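You operate a simulated robot arm through the tools that you are given. There is no shell and no other tool. Be economical: measure what you need, move in short steps, check, and stop when the job is done.

Carry out the task below with a simulated two-armed robot. There is one attempt and no reset: what you move stays moved.

Task
Take the lid off the green-band jar on the top of the bench by the tall stack and lay it down there.

The check looks at the end state, three seconds after you hand in, the way a careful person would. Anything else that was tipped, shoved, dropped, spilled or broken makes it a failure. Lids that push on must go on centred and level and be pressed home; caps that screw on are set level and turned clockwise until they are tight.

Robot
Two 7-joint arms with two-finger parallel grippers on one trunk, on a base that drives. Base frame: it is fixed to the floor where the robot stands at the start and does not move with it; the origin is under the middle of the robot, x ahead of it, y to its left, z up. Units: mm, rad, N and s.
The left shoulder is at the start at [70, 163, 1070], the right one opposite. With the tool pointing down near the work surface each hand reaches from about 400 to 880 mm from the robot's upright axis, wherever it stands, measured 20 degrees to its own side. Payload 3.43 kg a hand.
Tool frame (each hand has its own): the origin (TCP) lies between the finger pads and is the grasp point; the fingertips stand 34 mm ahead of it; z points along the fingers, y is the line along which they close. Largest opening 128 mm; finger width 24, thickness 12; the body of the gripper, 48 by 130 mm, starts 96 mm behind the TCP.
Orientation is told as [roll, pitch, yaw] about the base's x, y, z axes, in that order, counted from this pose: with the fingers straight down and closing along the base's y, the tool's x points along the base's -x, its y along +y and its z along -z.

Tools
- The arms move only by the tool arm_command. It takes "left_motion", "right_motion" or both (then of equal length, played together; a hand with none holds still); each is text: rows parted by semicolons, each of 7 numbers parted by spaces: the shift along the tool's x, y, z in units of 250 mm (1.0 is 250 mm), then the turn, a rotation vector about the tool's x, y, z in units of 180 degrees (1.0 is 180 degrees), then the closure, from 0 (fully open) to 1 (shut). In form: tx ty tz ax ay az jaw; .... A call has 1 to 20 rows; each row is the pose to reach, as a shift and turn from the pose commanded when the call began, along the tool's axes at that moment. A call with a number of a shift or a turn outside -1 to 1 is refused whole. Rows are played at 5 a second. More than 50 mm and 0.15 rad between two rows, or a gripper value outside its range, and nothing of the call is played. A pose out of reach is approached as far as the arm can. The call stops where the force on the tool passes 40 N (or 10 N more than at its start, if that is more) or the arm is blocked; 0.2 s more then pass. The fingers move at their own pace (about 153 mm/s each) and stop on an object; they squeeze with about 36 N. The grip force told is the motor's: it shows also when the fingers shut on nothing. Time passes only in rows, and 0.2 s behind the last, so rows that repeat a pose let the fingers close. It gives the time, the measured TCP pose, the force on the tool (base axes), the opening and the grip force at its end, in the units of the frame above (readings bear some noise), with the torque about the TCP (base axes, N m) and any sound that the robot's microphone picked up.
- Cameras (640 x 400 px; columns grow to the right, rows downward): "scene" is now at [132.1, 24.4, 1289.5]; the picture's right is [0.28, -0.96, 0.00], its down [-0.62, -0.18, -0.76] and it looks along [0.73, 0.22, -0.65] (base axes); focal length 267 px, centre (320, 200). "left" rides on the left gripper at [76, 11, -160] in its tool frame; the picture's right is [-0.15, 0.99, 0.00], its down [-0.88, -0.13, -0.46] and it looks along [-0.45, -0.07, 0.89] (tool axes); focal length 234 px, centre (320, 200). "right" rides on the right gripper at [76, -11, -160] in its tool frame; the picture's right is [0.15, 0.99, 0.00], its down [-0.88, 0.13, -0.46] and it looks along [-0.45, 0.07, 0.89] (tool axes); focal length 234 px, centre (320, 200). There is no depth. A picture from a camera that has moved, and an enlarged one, comes with that camera's place and axes in the base frame and with its lens.
- camera(camera): a new picture of that camera. The clock stands still meanwhile.
- slide_trunk(by): slides the trunk up (or, below 0, down) by that many mm; the arms and the scene camera ride with it, the base frame stays. It gives what a move gives, with no picture.
- roll_base(legs): drives the robot by 1 to 6 legs, each [ahead, left, turn to the left] in mm, mm and rad, along the robot's own axes; the way and the turn of a leg run together, so that a leg with both is an arc; at most 1500 mm and 3.142 rad a leg. The arms and the cameras ride along, it lands a little off, and it stops where it bumps. It gives what a move gives.
- pan_tilt(pan, tilt): turns the head with the scene camera to pan (to the left, within 1.501 rad either way) and tilt (down, from -0.506 to 1.204), counted from straight ahead of the robot. It gives what a move gives.
- inspect(camera, box): a new picture of the part [left, top, right, bottom] of that camera's present view, enlarged. The clock stands still meanwhile.
- job_done(): hands the job in; it is judged then, once.

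Work in short steps. Places have to be worked out from the pictures, the camera data and where the tool is seen: move nearer, look again, correct. Check each grasp and each placing, and mend what went wrong. You have 120 turns and 100 pictures in all, those below and enlarged ones among them. Open the grippers and draw the arms clear of the work before you hand the job in, unless the task says otherwise; then end with one line.

The tools are called after "Request:" as name(argument=value, ...) on one line, values as JSON. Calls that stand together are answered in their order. arm_command: Moves the arms, as the interface text tells. Its arguments: {"type":"object","properties":{"left_motion":{"type":"string"},"right_motion":{"type":"string"}},"required":[]} The other tools are called the same way: slide_trunk (by) slides the trunk up or down; roll_base (legs) drives the base; pan_tilt (pan, tilt) turns the head that bears the scene camera; camera (camera) takes a picture; inspect (camera, box) takes an enlarged picture of a part of a camera's view; job_done () hands the job in.

At the start:

```text
time_s: 0.0
left_ee_pos: [532.1, 294.4, 1039.3]
left_tool_rot: [0.0, -0.001, 0.001]
left_wrist_force: [0.2, -0.1, -0.5]
left_wrist_torque: [0.0, 0.02, -0.04]
left_grip_width: 128.2
left_gripper_force: 0.0
right_ee_pos: [512.7, -93.0, 1089.3]
right_tool_rot: [0.001, 0.0, 0.0]
right_wrist_force: [0.3, 0.1, -0.2]
right_wrist_torque: [-0.03, -0.03, -0.01]
right_grip_width: 128.0
right_gripper_force: 0.1
trunk travel left (down, up): [-550.0, 390.0]
robot x, y, heading: [2.8, -2.2, -0.004]
head pan, tilt: [0.288, 0.702]
```

scene: 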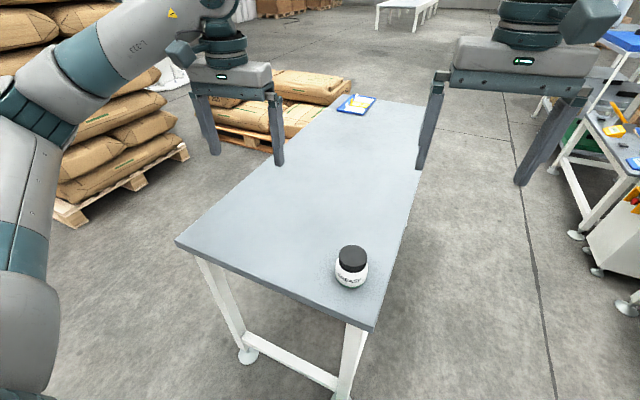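
right: 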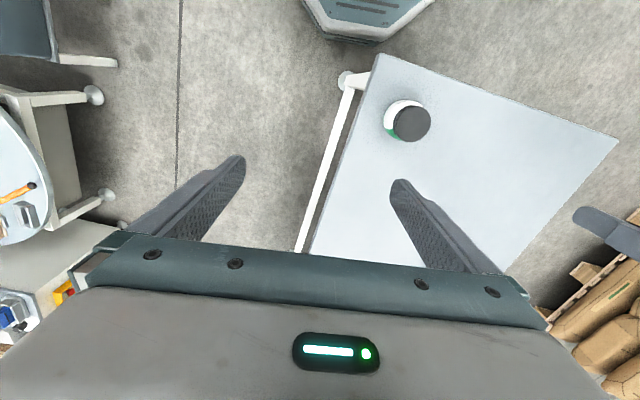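
left: 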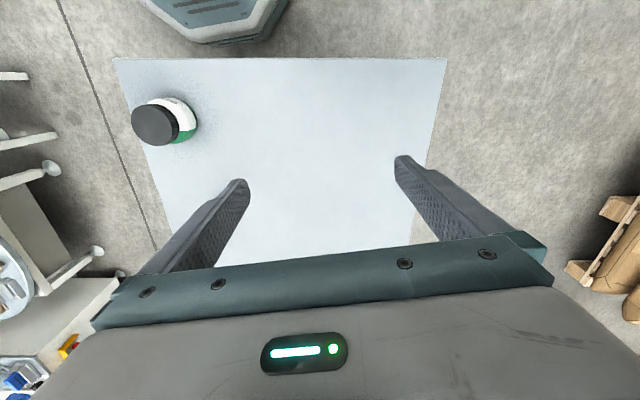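

The near bench carries a jar with a green part on it; I look around first to be sure which bench is meant and what other jars there are.

Request:
inspect(camera="scene", box=[280, 220, 420, 310])

Request:
pan_tilt(pan=-0.7, tilt=0.45)

Request:
camera(camera="scene")

Request:
pan_tilt(pan=1.2, tilt=0.3)

Request:
camera(camera="scene")

Request:
pan_tilt(pan=0.2, tilt=0.2)

Request:
camera(camera="scene")

```text
4.44 times, centred on (350, 265) of scene
camera zoom: at [132.1, 24.4, 1289.5], right [0.28, -0.96, 0.0], down [-0.62, -0.18, -0.76], along [0.73, 0.22, -0.65], focal length 1188 px, centre (187, -89)
```

zoom: 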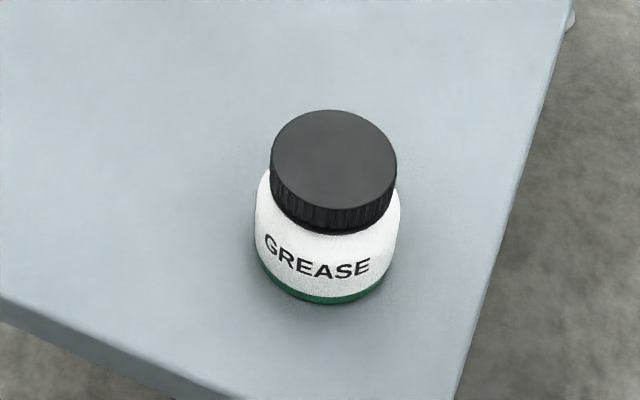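

```text
time_s: 1.3
left_ee_pos: [532.1, 293.2, 1039.3]
left_tool_rot: [0.0, 0.001, 0.001]
left_wrist_force: [0.4, 0.3, -0.6]
left_wrist_torque: [0.01, 0.02, 0.01]
left_grip_width: 128.0
left_gripper_force: 0.1
right_ee_pos: [512.3, -93.1, 1090.4]
right_tool_rot: [0.0, -0.001, 0.0]
right_wrist_force: [-0.3, 0.0, 0.3]
right_wrist_torque: [-0.02, -0.01, 0.0]
right_grip_width: 128.0
right_gripper_force: 0.1
trunk travel left (down, up): [-550.0, 390.0]
robot x, y, heading: [2.1, -0.6, -0.001]
head pan, tilt: [-0.7, 0.45]
```

```text
95 pictures are left
camera scene: at [121.1, -58.9, 1311.9], right [-0.64, -0.77, 0.0], down [-0.33, 0.28, -0.9], along [0.69, -0.58, -0.44], focal length 267 px, centre (320, 200)
```

scene: 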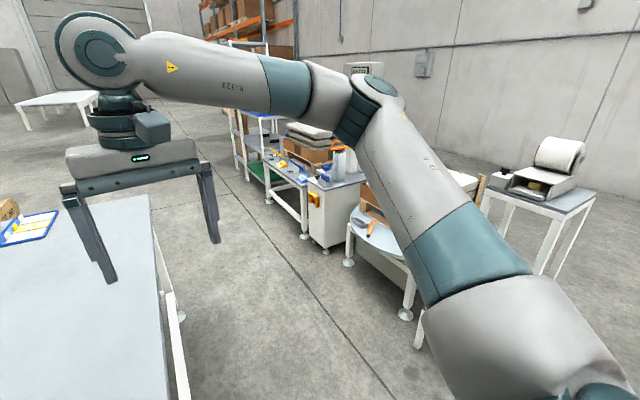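

```text
time_s: 3.1
left_ee_pos: [533.0, 294.3, 1038.4]
left_tool_rot: [0.001, 0.0, 0.001]
left_wrist_force: [0.2, -0.4, 0.5]
left_wrist_torque: [0.0, 0.03, -0.02]
left_grip_width: 128.2
left_gripper_force: 0.1
right_ee_pos: [514.0, -94.1, 1090.3]
right_tool_rot: [0.0, -0.001, 0.0]
right_wrist_force: [0.3, -1.0, 0.5]
right_wrist_torque: [0.02, 0.01, 0.02]
right_grip_width: 127.9
right_gripper_force: 0.0
trunk travel left (down, up): [-550.0, 390.0]
robot x, y, heading: [0.0, -0.9, 0.003]
head pan, tilt: [1.201, 0.3]
```

```text
94 pictures are left
camera scene: at [84.6, 87.3, 1325.8], right [0.93, -0.36, 0.0], down [-0.11, -0.28, -0.96], along [0.35, 0.89, -0.3], focal length 267 px, centre (320, 200)
```

scene: 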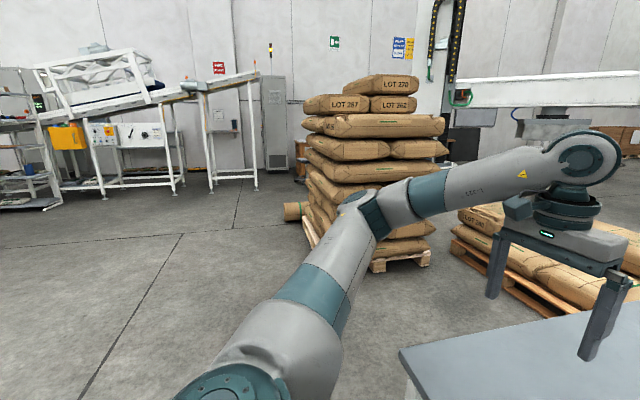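

```text
time_s: 4.4
left_ee_pos: [531.7, 294.0, 1039.1]
left_tool_rot: [0.0, -0.001, 0.002]
left_wrist_force: [0.1, -0.6, 0.2]
left_wrist_torque: [-0.01, -0.02, 0.04]
left_grip_width: 127.9
left_gripper_force: 0.1
right_ee_pos: [513.6, -93.6, 1090.1]
right_tool_rot: [0.001, 0.0, 0.0]
right_wrist_force: [-0.3, 0.4, -0.5]
right_wrist_torque: [0.0, 0.0, 0.03]
right_grip_width: 127.9
right_gripper_force: 0.0
trunk travel left (down, up): [-550.0, 390.0]
robot x, y, heading: [0.7, 1.7, -0.002]
head pan, tilt: [0.201, 0.201]
```

```text
93 pictures are left
camera scene: at [142.0, 18.9, 1335.1], right [0.2, -0.98, 0.0], down [-0.2, -0.04, -0.98], along [0.96, 0.2, -0.2], focal length 267 px, centre (320, 200)
```

scene: 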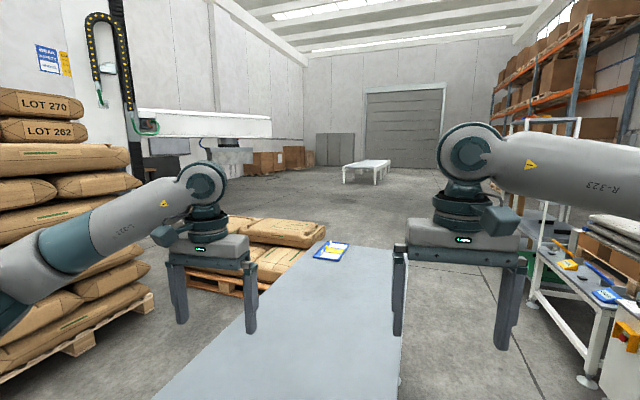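

There's just one jar near the tall sack stack, a green-banded grease jar with a ribbed screw cap. I estimate its axis at (472, 58), body diameter about 66 mm, cap about 56 mm and cap top about z 865. The right hand will hold the body from the side and the left will unscrew from above, so I first turn the right hand (yaw -90°).

Request:
arm_command(right_motion="0 0 0 0 0 0.045 0;0 0 0 0 0 0.09 0;0 0 0 0 0 0.135 0;0 0 0 0 0 0.18 0;0 0 0 0 0 0.225 0;0 0 0 0 0 0.27 0;0 0 0 0 0 0.315 0;0 0 0 0 0 0.36 0;0 0 0 0 0 0.405 0;0 0 0 0 0 0.45 0;0 0 0 0 0 0.5 0;0 0 0 0 0 0.5 0")

Request:
pan_tilt(pan=0.15, tilt=0.95)

Request:
camera(camera="scene")

```text
refused: row 11 steps farther than a row can; nothing moved
```

```text
time_s: 5.5
left_ee_pos: [533.6, 294.4, 1038.4]
left_tool_rot: [0.0, 0.0, 0.001]
left_wrist_force: [0.4, -0.5, -0.2]
left_wrist_torque: [0.03, 0.02, 0.0]
left_grip_width: 128.2
left_gripper_force: 0.1
right_ee_pos: [514.0, -93.8, 1090.2]
right_tool_rot: [0.0, -0.001, -0.001]
right_wrist_force: [-0.9, 0.1, -0.3]
right_wrist_torque: [-0.01, -0.02, -0.02]
right_grip_width: 128.0
right_gripper_force: 0.0
trunk travel left (down, up): [-550.0, 390.0]
robot x, y, heading: [2.1, -0.9, -0.001]
head pan, tilt: [0.15, 0.949]
```

```text
92 pictures are left
camera scene: at [122.7, 11.1, 1270.0], right [0.15, -0.99, 0.0], down [-0.8, -0.12, -0.58], along [0.58, 0.09, -0.81], focal length 267 px, centre (320, 200)
```

scene: 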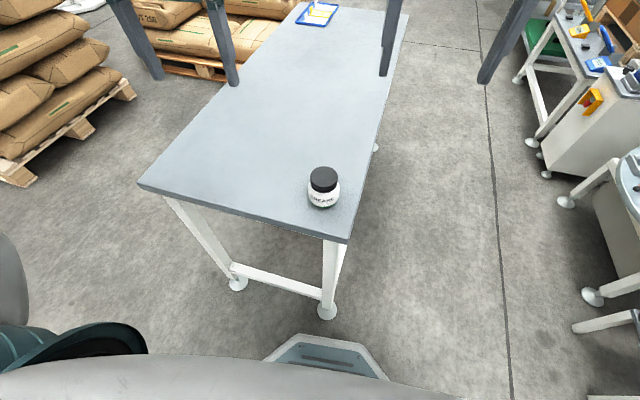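

The step limit is 0.0477 units per row, so I repeat the turn with smaller steps, then tilt the fingers forward by 65°.

Request:
arm_command(right_motion="0 0 0 0 0 0.045 0;0 0 0 0 0 0.09 0;0 0 0 0 0 0.135 0;0 0 0 0 0 0.18 0;0 0 0 0 0 0.225 0;0 0 0 0 0 0.27 0;0 0 0 0 0 0.315 0;0 0 0 0 0 0.36 0;0 0 0 0 0 0.405 0;0 0 0 0 0 0.45 0;0 0 0 0 0 0.495 0;0 0 0 0 0 0.5 0")

Request:
arm_command(right_motion="0 0 0 0 0.045 0 0;0 0 0 0 0.09 0 0;0 0 0 0 0.135 0 0;0 0 0 0 0.18 0 0;0 0 0 0 0.225 0 0;0 0 0 0 0.27 0 0;0 0 0 0 0.315 0 0;0 0 0 0 0.361 0 0;0 0 0 0 0.361 0 0")

Request:
camera(camera="scene")

Request:
camera(camera="right")

```text
time_s: 8.1
left_ee_pos: [532.8, 293.9, 1039.6]
left_tool_rot: [0.0, 0.001, 0.001]
left_wrist_force: [0.0, 0.9, 0.2]
left_wrist_torque: [-0.03, 0.0, -0.01]
left_grip_width: 128.0
left_gripper_force: 0.1
right_ee_pos: [513.9, -93.3, 1089.1]
right_tool_rot: [-0.001, -0.001, -1.573]
right_wrist_force: [-0.1, 0.4, 0.9]
right_wrist_torque: [-0.01, -0.01, 0.0]
right_grip_width: 128.1
right_gripper_force: 0.0
trunk travel left (down, up): [-550.0, 390.0]
robot x, y, heading: [-2.4, 3.4, -0.003]
head pan, tilt: [0.15, 0.949]
```

```text
time_s: 10.1
left_ee_pos: [532.1, 295.1, 1038.5]
left_tool_rot: [-0.003, 0.0, 0.001]
left_wrist_force: [-0.1, 0.3, 0.1]
left_wrist_torque: [0.01, -0.01, 0.04]
left_grip_width: 127.8
left_gripper_force: 0.1
right_ee_pos: [512.3, -93.5, 1091.5]
right_tool_rot: [0.001, 1.134, -1.569]
right_wrist_force: [-0.1, 0.1, -0.9]
right_wrist_torque: [0.01, 0.01, -0.02]
right_grip_width: 127.9
right_gripper_force: 0.1
trunk travel left (down, up): [-550.0, 390.0]
robot x, y, heading: [2.2, 1.9, -0.002]
head pan, tilt: [0.15, 0.949]
```

```text
91 pictures are left
camera scene: at [122.5, 11.6, 1269.9], right [0.15, -0.99, 0.0], down [-0.8, -0.12, -0.58], along [0.58, 0.09, -0.81], focal length 267 px, centre (320, 200)
```

scene: 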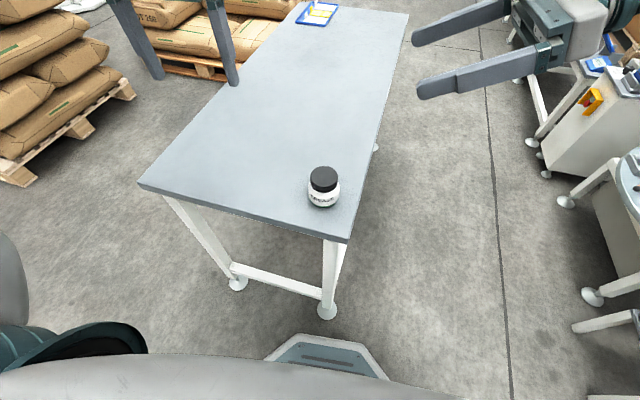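

```text
90 pictures are left
camera right: at [499.6, -206.4, 1226.4], right [0.99, 0.06, 0.13], down [0.13, -0.78, -0.61], along [0.07, 0.62, -0.78], focal length 234 px, centre (320, 200)
```

right: 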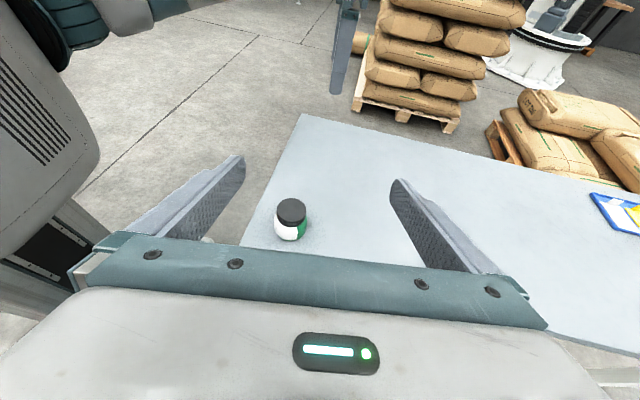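

The right hand is oriented as planned. Now I bring it down to a pre-grasp point about 120 mm right of the jar.

Request:
arm_command(right_motion="-0.126 -0.0273 0.0832 0 0 0 0;-0.252 -0.0547 0.166 0 0 0 0;-0.378 -0.082 0.2495 0 0 0 0;-0.504 -0.109 0.333 0 0 0 0;-0.63 -0.137 0.416 0 0 0 0;-0.756 -0.164 0.499 0 0 0 0;-0.756 -0.164 0.499 0 0 0 0")

Request:
camera(camera="scene")

Request:
camera(camera="right")

```text
time_s: 11.7
left_ee_pos: [533.0, 293.5, 1039.6]
left_tool_rot: [0.0, 0.0, 0.001]
left_wrist_force: [0.6, -1.3, -0.1]
left_wrist_torque: [0.0, 0.01, 0.03]
left_grip_width: 127.9
left_gripper_force: 0.1
right_ee_pos: [472.2, -61.2, 867.2]
right_tool_rot: [0.001, 1.134, -1.571]
right_wrist_force: [0.9, 0.6, -0.2]
right_wrist_torque: [0.0, -0.02, 0.02]
right_grip_width: 127.9
right_gripper_force: 0.1
trunk travel left (down, up): [-550.0, 390.0]
robot x, y, heading: [0.1, -3.7, 0.001]
head pan, tilt: [0.15, 0.949]
```

```text
89 pictures are left
camera scene: at [122.6, 11.3, 1269.9], right [0.15, -0.99, 0.0], down [-0.8, -0.12, -0.58], along [0.58, 0.09, -0.81], focal length 267 px, centre (320, 200)
```

scene: 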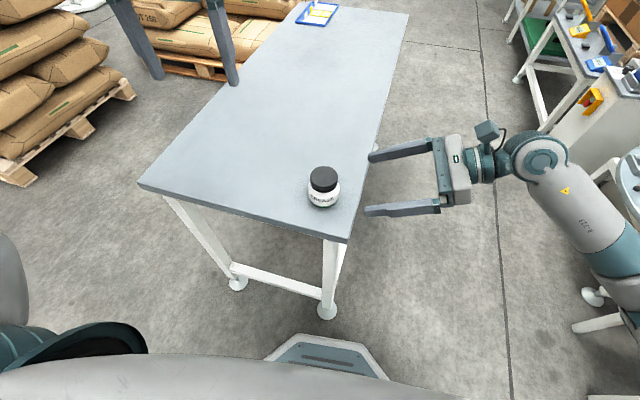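

```text
88 pictures are left
camera right: at [458.5, -173.5, 1003.7], right [0.99, 0.06, 0.13], down [0.13, -0.79, -0.61], along [0.07, 0.62, -0.78], focal length 234 px, centre (320, 200)
```

right: 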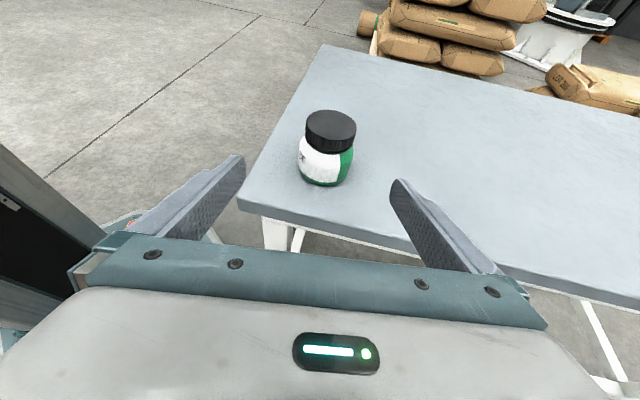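

Several views together put the jar axis near (478, 59), the cap top near z 851 and the body at z 780–820. I flatten the right hand to a 12° tilt and lower it to z≈830, still clear of the jar.

Request:
arm_command(right_motion="-0.067 0.012 0.0313 0 0.036 0 0;-0.134 0.024 0.0626 0 0.0722 0 0;-0.134 0.024 0.0626 0 0.0722 0 0")

Request:
inspect(camera="scene", box=[260, 120, 460, 245])

Request:
camera(camera="right")

```text
time_s: 12.5
left_ee_pos: [531.3, 294.9, 1037.6]
left_tool_rot: [-0.001, 0.001, 0.004]
left_wrist_force: [-0.6, 0.6, 0.7]
left_wrist_torque: [0.01, 0.0, -0.01]
left_grip_width: 127.9
left_gripper_force: 0.0
right_ee_pos: [478.1, -60.9, 830.3]
right_tool_rot: [0.0, 1.364, -1.572]
right_wrist_force: [0.1, -0.3, -0.2]
right_wrist_torque: [-0.04, 0.03, -0.01]
right_grip_width: 128.0
right_gripper_force: 0.0
trunk travel left (down, up): [-550.0, 390.0]
robot x, y, heading: [-2.4, 2.3, 0.003]
head pan, tilt: [0.15, 0.949]
```

```text
3.20 times, centred on (360, 182) of scene
camera zoom: at [122.5, 11.2, 1269.9], right [0.15, -0.99, 0.0], down [-0.8, -0.12, -0.58], along [0.58, 0.09, -0.81], focal length 856 px, centre (192, 256)
```

zoom: 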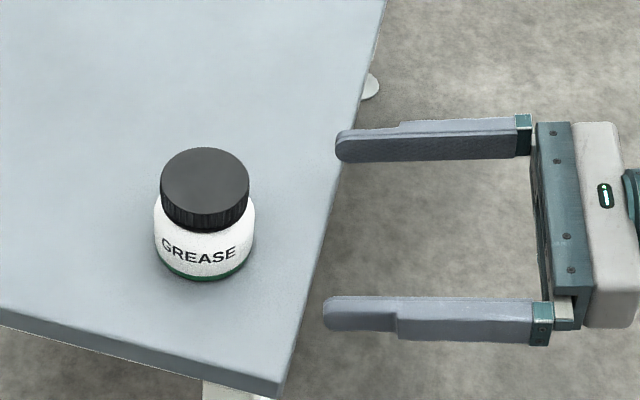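

```text
86 pictures are left
camera right: at [464.6, -201.0, 937.3], right [0.99, 0.03, 0.14], down [0.13, -0.63, -0.77], along [0.07, 0.78, -0.63], focal length 234 px, centre (320, 200)
```

right: 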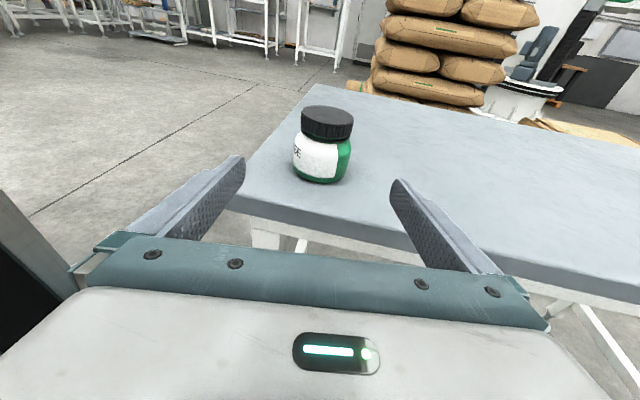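

The jar sits nicely between the fingers, with its axis near (479, 59). I advance along the fingers so the pads straddle the body, then check before closing.

Request:
arm_command(right_motion="0 0.002 0.152 0 0 0 0;0 0.004 0.304 0 0 0 0;0 0.004 0.456 0 0 0 0;0 0.004 0.456 0 0 0 0")

Request:
inspect(camera="scene", box=[260, 120, 460, 245])

Request:
camera(camera="right")

```text
time_s: 13.5
left_ee_pos: [533.1, 292.2, 1039.7]
left_tool_rot: [0.0, -0.001, 0.001]
left_wrist_force: [0.0, -0.5, 0.9]
left_wrist_torque: [-0.02, 0.03, 0.0]
left_grip_width: 128.2
left_gripper_force: 0.1
right_ee_pos: [478.5, 49.8, 805.5]
right_tool_rot: [0.004, 1.361, -1.566]
right_wrist_force: [0.0, -0.4, 0.1]
right_wrist_torque: [-0.03, -0.04, 0.02]
right_grip_width: 128.2
right_gripper_force: 0.0
trunk travel left (down, up): [-550.0, 390.0]
robot x, y, heading: [1.7, 0.3, -0.001]
head pan, tilt: [0.15, 0.949]
```

```text
3.20 times, centred on (360, 182) of scene
camera zoom: at [122.3, 10.5, 1270.0], right [0.15, -0.99, 0.0], down [-0.8, -0.12, -0.58], along [0.58, 0.09, -0.81], focal length 856 px, centre (192, 256)
```

zoom: 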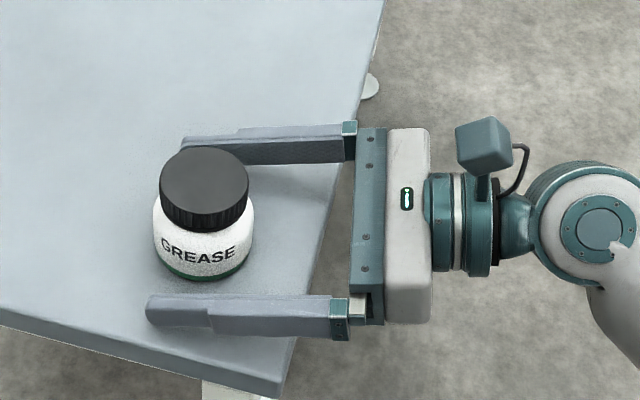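

```text
84 pictures are left
camera right: at [465.4, -90.4, 913.3], right [0.99, 0.03, 0.14], down [0.13, -0.63, -0.77], along [0.07, 0.78, -0.63], focal length 234 px, centre (320, 200)
```

right: 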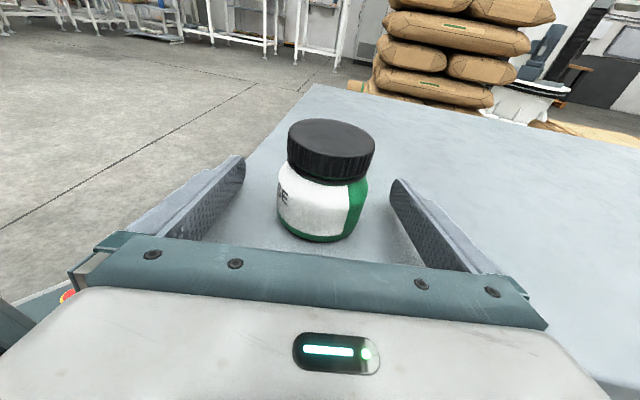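

Positions agree: axis (479, 59), cap top z≈847. I close the right fingers on the body in gentle stages.

Request:
arm_command(right_motion="0 0 0 0 0 0 0.35;0 0 0 0 0 0 0.42;0 0 0 0 0 0 0.45;0 0 0 0 0 0 0.48;0 0 0 0 0 0 0.55;0 0 0 0 0 0 1;0 0 0 0 0 0 1;0 0 0 0 0 0 1")

Request:
camera(camera="right")

Request:
inspect(camera="scene", box=[260, 120, 460, 245])

```text
time_s: 15.3
left_ee_pos: [531.7, 293.3, 1038.7]
left_tool_rot: [-0.002, -0.001, 0.001]
left_wrist_force: [0.0, -0.1, 0.6]
left_wrist_torque: [0.0, 0.0, 0.0]
left_grip_width: 128.4
left_gripper_force: 0.1
right_ee_pos: [479.4, 49.9, 805.8]
right_tool_rot: [0.0, 1.361, -1.572]
right_wrist_force: [0.9, 1.3, 0.8]
right_wrist_torque: [0.0, 0.03, -0.02]
right_grip_width: 67.4
right_gripper_force: 35.7
trunk travel left (down, up): [-550.0, 390.0]
robot x, y, heading: [-2.1, -2.7, 0.001]
head pan, tilt: [0.15, 0.949]
```

```text
83 pictures are left
camera right: at [465.7, -90.2, 913.2], right [0.99, 0.03, 0.14], down [0.13, -0.63, -0.77], along [0.07, 0.78, -0.63], focal length 234 px, centre (320, 200)
```

right: 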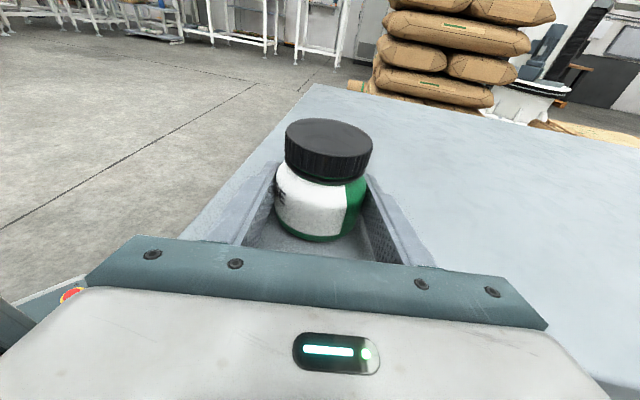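

```text
3.20 times, centred on (360, 182) of scene
camera zoom: at [122.7, 11.2, 1269.9], right [0.15, -0.99, 0.0], down [-0.8, -0.12, -0.58], along [0.58, 0.09, -0.81], focal length 856 px, centre (192, 256)
```

zoom: 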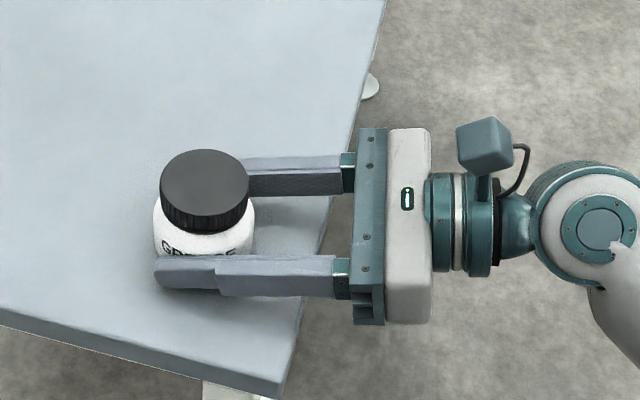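

The body is held firmly (67.4 mm, 36 N). I now bring the left hand above the cap at about z 950, pre-turned -90° so that it has room to turn counterclockwise.

Request:
arm_command(left_motion="0.0178 -0.078 0.03 0 0 0.0417 0;0.0357 -0.156 0.06 0 0 0.0833 0;0.0535 -0.2345 0.089 0 0 0.125 0;0.0713 -0.3127 0.119 0 0 0.1667 0;0.089 -0.391 0.148 0 0 0.2083 0;0.107 -0.469 0.178 0 0 0.25 0;0.125 -0.547 0.208 0 0 0.2917 0;0.1427 -0.625 0.237 0 0 0.3333 0;0.1605 -0.7035 0.267 0 0 0.375 0;0.178 -0.782 0.297 0 0 0.4167 0;0.196 -0.86 0.326 0 0 0.4583 0;0.214 -0.938 0.356 0 0 0.5 0;0.214 -0.938 0.356 0 0 0.5 0")

Request:
camera(camera="left")

Request:
camera(camera="scene")

Request:
camera(camera="right")

```text
time_s: 18.1
left_ee_pos: [473.5, 60.3, 949.9]
left_tool_rot: [0.0, -0.001, -1.568]
left_wrist_force: [0.5, 0.6, -0.6]
left_wrist_torque: [0.01, 0.0, -0.01]
left_grip_width: 128.1
left_gripper_force: 0.0
left hand out of reach, approached as far as the arm can: row 12, 13
right_ee_pos: [479.1, 51.1, 806.1]
right_tool_rot: [0.002, 1.362, -1.572]
right_wrist_force: [0.2, 1.5, 0.2]
right_wrist_torque: [0.03, 0.02, -0.02]
right_grip_width: 67.5
right_gripper_force: 36.1
trunk travel left (down, up): [-550.0, 390.0]
robot x, y, heading: [0.4, -0.5, -0.006]
head pan, tilt: [0.15, 0.949]
```

```text
81 pictures are left
camera left: at [484.6, 134.6, 1111.4], right [0.99, -0.14, 0.0], down [-0.13, -0.88, 0.46], along [-0.07, -0.45, -0.89], focal length 234 px, centre (320, 200)
```

left: 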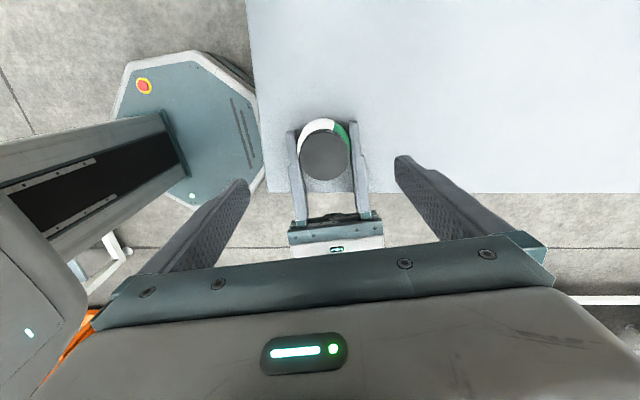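

```text
80 pictures are left
camera scene: at [122.6, 11.3, 1269.9], right [0.15, -0.99, 0.0], down [-0.8, -0.12, -0.58], along [0.58, 0.09, -0.81], focal length 267 px, centre (320, 200)
```

scene: 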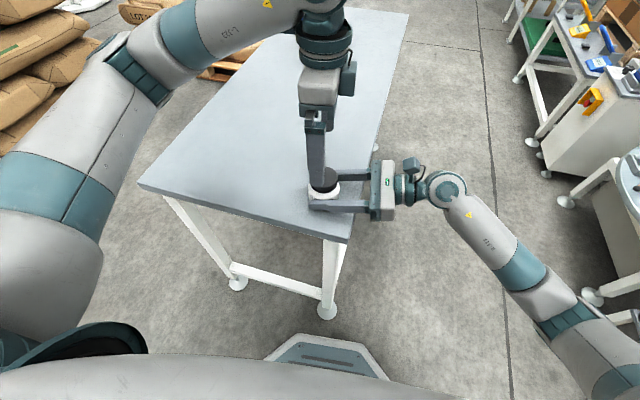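

```text
79 pictures are left
camera right: at [465.7, -90.2, 913.3], right [0.99, 0.03, 0.14], down [0.13, -0.63, -0.77], along [0.07, 0.78, -0.63], focal length 234 px, centre (320, 200)
```

right: 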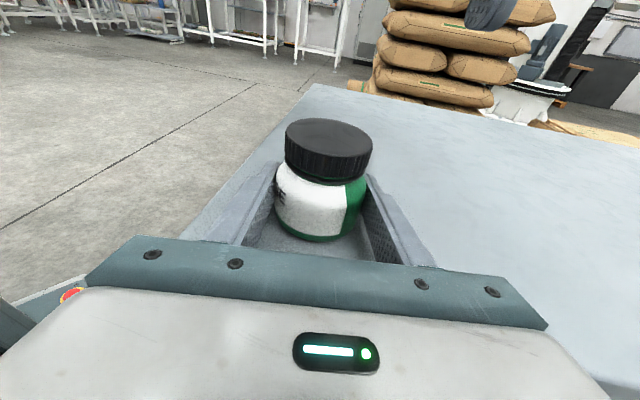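

The full -90° turn leaves the left hand slightly out of reach (x short by 5 mm). I back off to about -60° and read the pose again.

Request:
arm_command(left_motion="0 0 0 0 0 -0.042 0;0 0 0 0 0 -0.084 0;0 0 0 0 0 -0.126 0;0 0 0 0 0 -0.1667 0;0 0 0 0 0 -0.1667 0")

```text
time_s: 19.3
left_ee_pos: [473.6, 58.4, 950.4]
left_tool_rot: [-0.001, 0.0, -1.045]
left_wrist_force: [0.0, -0.1, 0.0]
left_wrist_torque: [0.02, 0.02, 0.03]
left_grip_width: 128.0
left_gripper_force: 0.1
right_ee_pos: [478.4, 49.9, 807.0]
right_tool_rot: [0.001, 1.362, -1.57]
right_wrist_force: [1.5, 1.2, 0.4]
right_wrist_torque: [-0.02, 0.02, 0.01]
right_grip_width: 67.7
right_gripper_force: 35.9
trunk travel left (down, up): [-550.0, 390.0]
robot x, y, heading: [-0.2, 0.5, 0.001]
head pan, tilt: [0.15, 0.949]
```

I shift 5 mm in +x and descend so the fingertips are just above the cap top, then look to refine the centring.

Request:
arm_command(left_motion="-0.01 0.018 0.12 0 0 0 0.2;-0.01 0.018 0.24 0 0 0 0.3;-0.01 0.018 0.24 0 0 0 0.3")

Request:
camera(camera="left")

Request:
camera(camera="right")

Request:
inspect(camera="scene", box=[260, 120, 420, 220])

```text
time_s: 20.1
left_ee_pos: [477.9, 58.0, 890.2]
left_tool_rot: [0.003, 0.0, -1.047]
left_wrist_force: [-0.3, -0.6, -0.4]
left_wrist_torque: [0.0, 0.01, 0.02]
left_grip_width: 89.9
left_gripper_force: 0.1
right_ee_pos: [478.3, 49.6, 805.9]
right_tool_rot: [0.0, 1.362, -1.572]
right_wrist_force: [-0.4, -0.1, 0.1]
right_wrist_torque: [-0.01, 0.01, 0.01]
right_grip_width: 67.5
right_gripper_force: 35.8
trunk travel left (down, up): [-550.0, 390.0]
robot x, y, heading: [2.4, 1.3, 0.002]
head pan, tilt: [0.15, 0.949]
```

```text
78 pictures are left
camera left: at [450.1, 129.5, 1051.1], right [0.93, 0.37, 0.0], down [0.33, -0.83, 0.46], along [0.17, -0.42, -0.89], focal length 234 px, centre (320, 200)
```

left: 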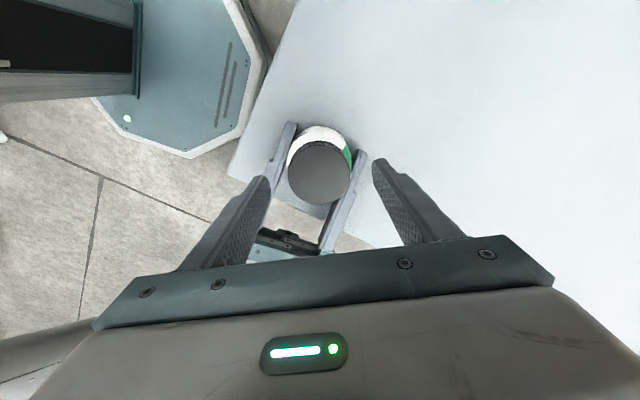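

```text
77 pictures are left
camera right: at [465.5, -90.2, 913.2], right [0.99, 0.03, 0.14], down [0.13, -0.63, -0.77], along [0.07, 0.78, -0.63], focal length 234 px, centre (320, 200)
```

right: 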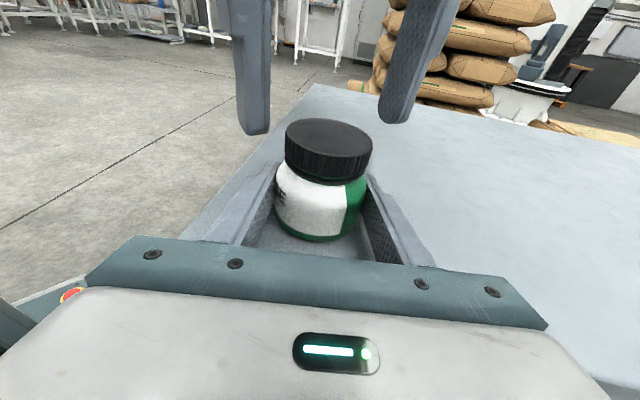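

```text
4.00 times, centred on (340, 170) of scene
camera zoom: at [122.5, 11.1, 1269.9], right [0.15, -0.99, 0.0], down [-0.8, -0.12, -0.58], along [0.58, 0.09, -0.81], focal length 1070 px, centre (240, 320)
```

zoom: 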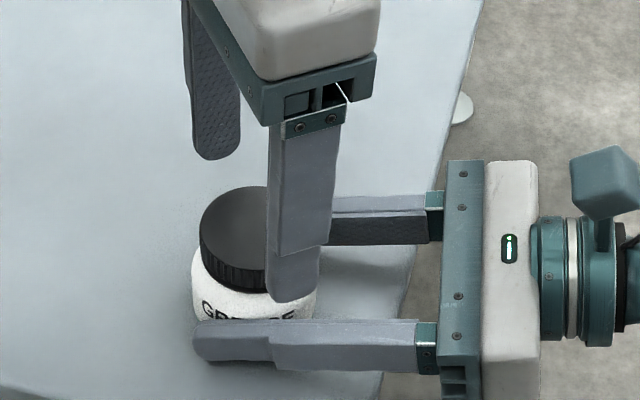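

The fingers are centred on the cap to within 1–2 mm, and the cap skirt spans about z 831–848. I descend 24 mm so the tips reach z≈832, then close on the cap.

Request:
arm_command(left_motion="0.004 0.003 0.048 0 0 0 0.3;0.004 0.003 0.096 0 0 0 0.3;0.004 0.003 0.096 0 0 0 0.45;0.004 0.003 0.096 0 0 0 0.52;0.004 0.003 0.096 0 0 0 0.56;0.004 0.003 0.096 0 0 0 1;0.004 0.003 0.096 0 0 0 1;0.004 0.003 0.096 0 0 0 1")

Request:
camera(camera="right")

Request:
camera(camera="left")

```text
time_s: 21.9
left_ee_pos: [478.8, 57.0, 866.5]
left_tool_rot: [-0.002, 0.002, -1.047]
left_wrist_force: [-6.8, -5.7, 0.1]
left_wrist_torque: [-0.17, 0.13, -0.07]
left_grip_width: 54.9
left_gripper_force: 36.2
right_ee_pos: [478.2, 51.4, 806.3]
right_tool_rot: [0.002, 1.36, -1.571]
right_wrist_force: [6.2, 6.0, -0.3]
right_wrist_torque: [-0.15, 0.22, 0.0]
right_grip_width: 67.7
right_gripper_force: 36.1
trunk travel left (down, up): [-550.0, 390.0]
robot x, y, heading: [4.1, 0.0, 0.001]
head pan, tilt: [0.15, 0.949]
```

```text
75 pictures are left
camera right: at [465.7, -90.3, 913.2], right [0.99, 0.03, 0.14], down [0.13, -0.63, -0.77], along [0.07, 0.78, -0.63], focal length 234 px, centre (320, 200)
```

right: 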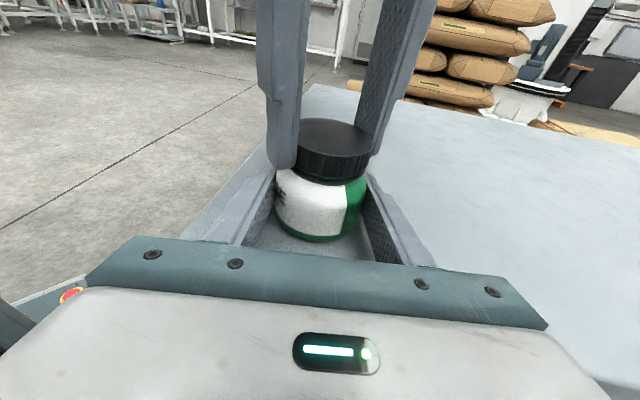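

```text
74 pictures are left
camera left: at [449.8, 128.8, 1026.9], right [0.93, 0.37, 0.0], down [0.33, -0.83, 0.46], along [0.17, -0.42, -0.89], focal length 234 px, centre (320, 200)
```

left: 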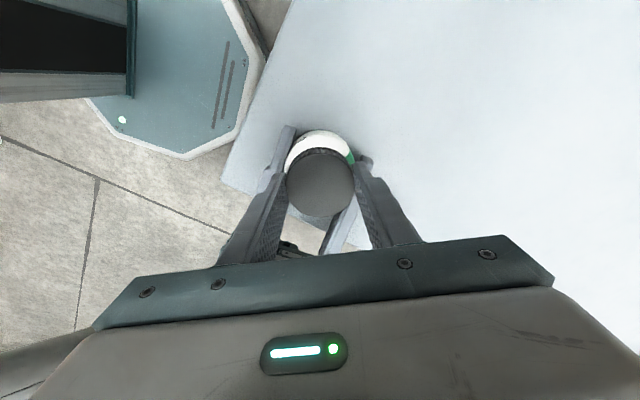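

The cap is held (54.9 mm), with a small side force of about 9 N from a slight off-centre. I nudge 1 mm to relieve it and turn counterclockwise 60°.

Request:
arm_command(left_motion="0 -0.004 0 0 0 0 1;0 -0.004 0 0 0 -0.0417 1;0 -0.004 0 0 0 -0.0833 1;0 -0.004 0 0 0 -0.125 1;0 -0.004 0 0 0 -0.1667 1;0 -0.004 0 0 0 -0.2083 1;0 -0.004 0 0 0 -0.25 1;0 -0.004 0 0 0 -0.2917 1;0 -0.004 0 0 0 -0.333 1;0 -0.004 0 0 0 -0.333 1")

Request:
camera(camera="right")

```text
time_s: 24.1
left_ee_pos: [477.5, 56.5, 865.0]
left_tool_rot: [-0.002, 0.001, 0.001]
left_wrist_force: [-8.4, -23.4, 1.6]
left_wrist_torque: [-0.53, 0.16, -0.04]
left_grip_width: 55.0
left_gripper_force: 36.3
right_ee_pos: [478.2, 50.5, 807.0]
right_tool_rot: [0.001, 1.362, -1.571]
right_wrist_force: [6.7, 23.1, -0.1]
right_wrist_torque: [-0.79, 0.34, -0.04]
right_grip_width: 67.5
right_gripper_force: 36.1
trunk travel left (down, up): [-550.0, 390.0]
robot x, y, heading: [0.8, -0.1, 0.001]
head pan, tilt: [0.15, 0.949]
```

```text
73 pictures are left
camera right: at [465.4, -90.0, 913.2], right [0.99, 0.03, 0.14], down [0.13, -0.63, -0.77], along [0.07, 0.78, -0.63], focal length 234 px, centre (320, 200)
```

right: 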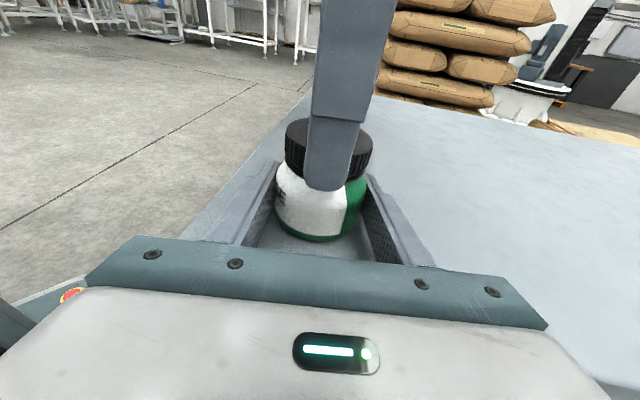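

The turn went through with no torque left, but a side force of 23 N along y shows off-centring. I test a 1.5 mm shift in +y to see which way relieves it.

Request:
arm_command(left_motion="0 0.006 0 0 0 0 1;0 0.006 0 0 0 0 1")

```text
time_s: 24.7
left_ee_pos: [477.0, 58.1, 867.1]
left_tool_rot: [-0.006, 0.0, 0.0]
left_wrist_force: [-10.5, -30.7, 2.6]
left_wrist_torque: [-0.95, 0.29, -0.13]
left_grip_width: 54.7
left_gripper_force: 36.4
right_ee_pos: [478.0, 50.7, 805.5]
right_tool_rot: [0.002, 1.361, -1.572]
right_wrist_force: [8.8, 30.2, 0.4]
right_wrist_torque: [-0.8, 0.3, -0.02]
right_grip_width: 67.4
right_gripper_force: 35.9
trunk travel left (down, up): [-550.0, 390.0]
robot x, y, heading: [0.7, -2.4, 0.002]
head pan, tilt: [0.15, 0.949]
```

Force grew with +y, so the hand must go to -y (about 5 N/mm). I shift 5 mm to -y and 1.5 mm to -x.

Request:
arm_command(left_motion="0.003 -0.01 0 0 0 0 1;0.006 -0.02 0 0 0 0 1;0.006 -0.02 0 0 0 0 1")

Request:
camera(camera="left")

```text
time_s: 25.5
left_ee_pos: [476.8, 55.9, 866.8]
left_tool_rot: [0.003, -0.002, 0.003]
left_wrist_force: [8.2, 5.2, 1.1]
left_wrist_torque: [-0.37, -0.24, 0.0]
left_grip_width: 54.7
left_gripper_force: 35.8
right_ee_pos: [477.7, 49.8, 806.4]
right_tool_rot: [0.005, 1.362, -1.567]
right_wrist_force: [-5.5, -5.0, 3.1]
right_wrist_torque: [0.91, -0.41, -0.03]
right_grip_width: 67.3
right_gripper_force: 35.9
trunk travel left (down, up): [-550.0, 390.0]
robot x, y, heading: [-1.1, 4.0, -0.001]
head pan, tilt: [0.15, 0.949]
```

```text
72 pictures are left
camera left: at [400.5, 66.3, 1027.3], right [0.14, 0.99, 0.0], down [0.88, -0.13, 0.46], along [0.45, -0.06, -0.89], focal length 234 px, centre (320, 200)
```

left: 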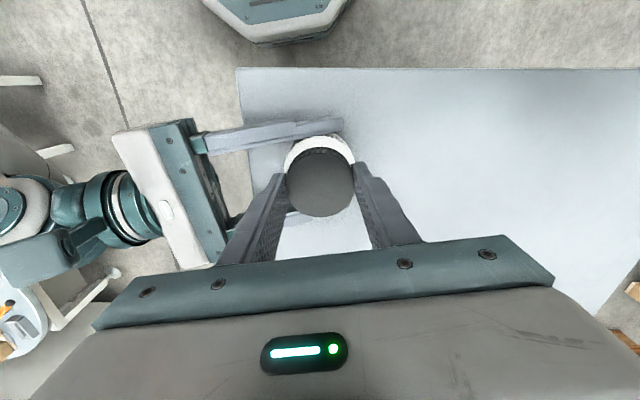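

Side forces are now small. I continue counterclockwise another 82° (to about +82° yaw) and check.

Request:
arm_command(left_motion="0 0 0 0 0 -0.0417 1;0 0 0 0 0 -0.0833 1;0 0 0 0 0 -0.125 1;0 0 0 0 0 -0.1667 1;0 0 0 0 0 -0.2083 1;0 0 0 0 0 -0.25 1;0 0 0 0 0 -0.2917 1;0 0 0 0 0 -0.333 1;0 0 0 0 0 -0.375 1;0 0 0 0 0 -0.4167 1;0 0 0 0 0 -0.4583 1;0 0 0 0 0 -0.4583 1")

Request:
camera(camera="right")

```text
time_s: 28.1
left_ee_pos: [475.8, 54.2, 866.7]
left_tool_rot: [-0.004, 0.001, 1.441]
left_wrist_force: [25.3, 12.7, 10.0]
left_wrist_torque: [0.29, -0.59, -0.04]
left_grip_width: 55.0
left_gripper_force: 36.1
right_ee_pos: [476.8, 49.7, 805.5]
right_tool_rot: [-0.003, 1.361, -1.571]
right_wrist_force: [-24.8, -13.9, 0.0]
right_wrist_torque: [0.49, -0.71, 0.23]
right_grip_width: 67.7
right_gripper_force: 36.5
trunk travel left (down, up): [-550.0, 390.0]
robot x, y, heading: [-2.1, 3.7, -0.001]
head pan, tilt: [0.15, 0.949]
```

```text
71 pictures are left
camera right: at [464.8, -90.2, 913.1], right [0.99, 0.03, 0.14], down [0.13, -0.63, -0.77], along [0.07, 0.78, -0.63], focal length 234 px, centre (320, 200)
```

right: 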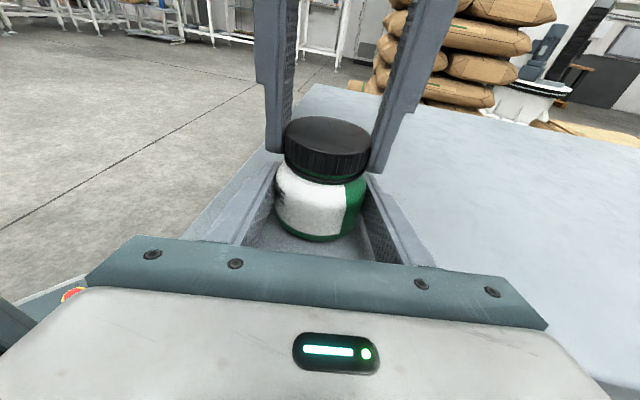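

The cap resists freely now and an upward push of 10 N suggests it is rising with the thread. I relieve side force, release to about 76 mm, and turn the left hand back to -60° for another bite.

Request:
arm_command(left_motion="-0.008 -0.011 -0.004 0 0 0 1;-0.008 -0.011 -0.004 0 0 0 0.41;-0.008 -0.011 -0.004 0 0 0 0.41")

Request:
camera(camera="right")

Request:
camera(camera="left")

```text
time_s: 28.9
left_ee_pos: [478.8, 56.6, 865.9]
left_tool_rot: [0.003, 0.001, 1.439]
left_wrist_force: [0.4, 0.5, -0.5]
left_wrist_torque: [-0.01, 0.02, -0.01]
left_grip_width: 75.3
left_gripper_force: 0.1
right_ee_pos: [478.7, 49.7, 806.8]
right_tool_rot: [-0.001, 1.362, -1.573]
right_wrist_force: [0.2, -0.1, -0.7]
right_wrist_torque: [-0.04, 0.04, 0.01]
right_grip_width: 67.8
right_gripper_force: 36.3
trunk travel left (down, up): [-550.0, 390.0]
robot x, y, heading: [3.4, 3.1, 0.004]
head pan, tilt: [0.15, 0.949]
```

```text
70 pictures are left
camera right: at [466.2, -90.3, 913.1], right [0.99, 0.03, 0.14], down [0.13, -0.63, -0.77], along [0.07, 0.78, -0.63], focal length 234 px, centre (320, 200)
```

right: 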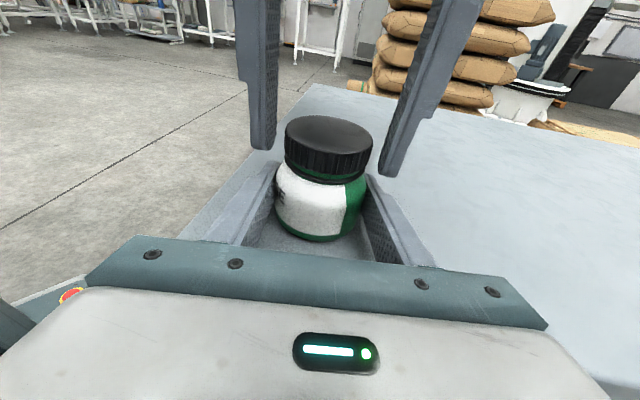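

```text
69 pictures are left
camera left: at [457.3, -17.5, 1026.9], right [-0.96, 0.28, 0.0], down [0.25, 0.86, 0.45], along [0.12, 0.44, -0.89], focal length 234 px, centre (320, 200)
```

left: 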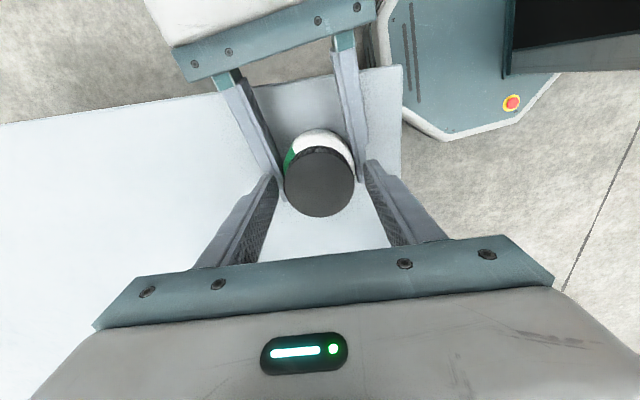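

The cap has clearly risen a little (green neck visible), so the thread is turning. I rotate the open left hand back by 142° around the cap, raised 1.5 mm.

Request:
arm_command(left_motion="0 0.004 -0.006 0 0 0.0417 0.41;0 0.004 -0.006 0 0 0.0833 0.41;0 0.004 -0.006 0 0 0.125 0.41;0 0.004 -0.006 0 0 0.1667 0.41;0 0.004 -0.006 0 0 0.2083 0.41;0 0.004 -0.006 0 0 0.25 0.41;0 0.004 -0.006 0 0 0.2917 0.41;0 0.004 -0.006 0 0 0.3333 0.41;0 0.004 -0.006 0 0 0.375 0.41;0 0.004 -0.006 0 0 0.4167 0.41;0 0.004 -0.006 0 0 0.4583 0.41;0 0.004 -0.006 0 0 0.5 0.41;0 0.004 -0.006 0 0 0.5417 0.41;0 0.004 -0.006 0 0 0.5833 0.41;0 0.004 -0.006 0 0 0.625 0.41;0 0.004 -0.006 0 0 0.6667 0.41;0 0.004 -0.006 0 0 0.7083 0.41;0 0.004 -0.006 0 0 0.75 0.41;0 0.004 -0.006 0 0 0.7917 0.41;0 0.004 -0.006 0 0 0.7917 0.41")

Request:
arm_command(left_motion="0 0 0 0 0 0 0.5;0 0 0 0 0 0 0.55;0 0 0 0 0 0 1;0 0 0 0 0 0 1;0 0 0 0 0 0 1")

```text
time_s: 33.1
left_ee_pos: [478.1, 56.8, 868.8]
left_tool_rot: [0.0, 0.0, -1.047]
left_wrist_force: [-0.2, 0.3, -0.5]
left_wrist_torque: [-0.03, -0.03, -0.02]
left_grip_width: 75.5
left_gripper_force: 0.0
right_ee_pos: [478.2, 50.5, 805.9]
right_tool_rot: [0.0, 1.361, -1.571]
right_wrist_force: [0.2, 0.1, -0.7]
right_wrist_torque: [0.01, 0.04, 0.02]
right_grip_width: 67.5
right_gripper_force: 35.8
trunk travel left (down, up): [-550.0, 390.0]
robot x, y, heading: [1.3, -2.8, 0.001]
head pan, tilt: [0.15, 0.949]
```

```text
time_s: 34.3
left_ee_pos: [478.1, 57.7, 869.4]
left_tool_rot: [0.0, 0.0, -1.047]
left_wrist_force: [-3.2, -2.8, -0.3]
left_wrist_torque: [-0.06, 0.12, 0.04]
left_grip_width: 55.2
left_gripper_force: 36.0
right_ee_pos: [478.4, 50.0, 805.2]
right_tool_rot: [-0.001, 1.362, -1.572]
right_wrist_force: [3.2, 2.0, -0.1]
right_wrist_torque: [-0.07, 0.13, -0.02]
right_grip_width: 67.5
right_gripper_force: 35.9
trunk travel left (down, up): [-550.0, 390.0]
robot x, y, heading: [0.6, -1.1, 0.003]
head pan, tilt: [0.15, 0.949]
```

The re-grip is nearly force-free. I turn counterclockwise 142° again with about 1.3 mm of rise.

Request:
arm_command(left_motion="0 -0.002 0 0 0 -0.0417 1;0 -0.002 0 0 0 -0.0833 1;0 -0.002 -0.001 0 0 -0.125 1;0 -0.002 -0.001 0 0 -0.1667 1;0 -0.002 -0.001 0 0 -0.2083 1;0 -0.002 -0.002 0 0 -0.25 1;0 -0.002 -0.002 0 0 -0.2917 1;0 -0.002 -0.002 0 0 -0.3333 1;0 -0.002 -0.003 0 0 -0.375 1;0 -0.002 -0.003 0 0 -0.4167 1;0 -0.002 -0.003 0 0 -0.4583 1;0 -0.002 -0.004 0 0 -0.5 1;0 -0.002 -0.004 0 0 -0.5417 1;0 -0.002 -0.004 0 0 -0.5833 1;0 -0.002 -0.005 0 0 -0.625 1;0 -0.002 -0.005 0 0 -0.6667 1;0 -0.002 -0.005 0 0 -0.7083 1;0 -0.002 -0.005 0 0 -0.75 1;0 -0.002 -0.005 0 0 -0.7917 1;0 -0.002 -0.005 0 0 -0.7917 1")

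Request:
camera(camera="right")

```text
time_s: 38.5
left_ee_pos: [476.5, 58.0, 870.3]
left_tool_rot: [0.001, -0.001, 1.441]
left_wrist_force: [-0.3, -9.3, -1.3]
left_wrist_torque: [-0.24, 0.05, -0.07]
left_grip_width: 54.9
left_gripper_force: 36.5
right_ee_pos: [479.1, 50.3, 806.6]
right_tool_rot: [-0.001, 1.36, -1.57]
right_wrist_force: [1.4, 9.9, 0.4]
right_wrist_torque: [-0.41, 0.03, 0.0]
right_grip_width: 67.4
right_gripper_force: 36.1
trunk travel left (down, up): [-550.0, 390.0]
robot x, y, heading: [0.4, -0.9, -0.0]
head pan, tilt: [0.15, 0.949]
```

```text
68 pictures are left
camera right: at [465.9, -90.4, 913.2], right [0.99, 0.03, 0.14], down [0.13, -0.63, -0.77], along [0.07, 0.78, -0.63], focal length 234 px, centre (320, 200)
```

right: 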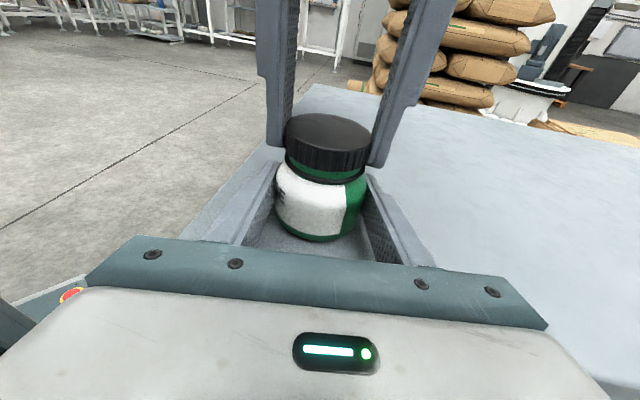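

The cap has risen about 1.5 mm more. I test gently with a 2 mm lift whether it is already free.

Request:
arm_command(left_motion="0.004 0 -0.004 0 0 0 1;0.004 0 -0.008 0 0 0 1;0.004 0 -0.008 0 0 0 1")

```text
time_s: 39.3
left_ee_pos: [477.7, 56.9, 871.5]
left_tool_rot: [-0.001, 0.0, 1.44]
left_wrist_force: [1.9, 2.0, 1.0]
left_wrist_torque: [0.07, -0.09, 0.07]
left_grip_width: 55.3
left_gripper_force: 35.6
right_ee_pos: [478.7, 50.7, 806.9]
right_tool_rot: [0.0, 1.36, -1.573]
right_wrist_force: [-1.1, -3.1, 0.3]
right_wrist_torque: [0.11, -0.05, -0.02]
right_grip_width: 67.3
right_gripper_force: 36.4
trunk travel left (down, up): [-550.0, 390.0]
robot x, y, heading: [-1.1, -1.6, 0.002]
head pan, tilt: [0.15, 0.949]
```

Two mm of lift gave almost no force; I lift 4 mm more and look.

Request:
arm_command(left_motion="0 0 -0.004 0 0 0 1;0 0 -0.008 0 0 0 1;0 0 -0.012 0 0 0 1;0 0 -0.016 0 0 0 1;0 0 -0.016 0 0 0 1")

Request:
camera(camera="right")

```text
time_s: 40.5
left_ee_pos: [478.1, 55.3, 875.5]
left_tool_rot: [0.0, 0.0, 1.439]
left_wrist_force: [0.8, 0.1, 0.2]
left_wrist_torque: [0.0, -0.03, 0.03]
left_grip_width: 55.2
left_gripper_force: 35.8
right_ee_pos: [478.3, 50.9, 805.4]
right_tool_rot: [-0.001, 1.361, -1.572]
right_wrist_force: [0.1, -0.6, -0.5]
right_wrist_torque: [0.01, 0.01, 0.02]
right_grip_width: 67.4
right_gripper_force: 36.3
trunk travel left (down, up): [-550.0, 390.0]
robot x, y, heading: [-1.6, 1.4, 0.0]
head pan, tilt: [0.15, 0.949]
```

```text
67 pictures are left
camera right: at [465.7, -90.3, 913.1], right [0.99, 0.03, 0.14], down [0.13, -0.63, -0.77], along [0.07, 0.78, -0.63], focal length 234 px, centre (320, 200)
```

right: 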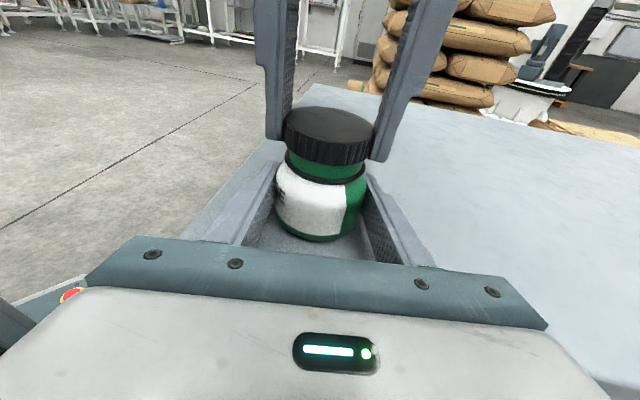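

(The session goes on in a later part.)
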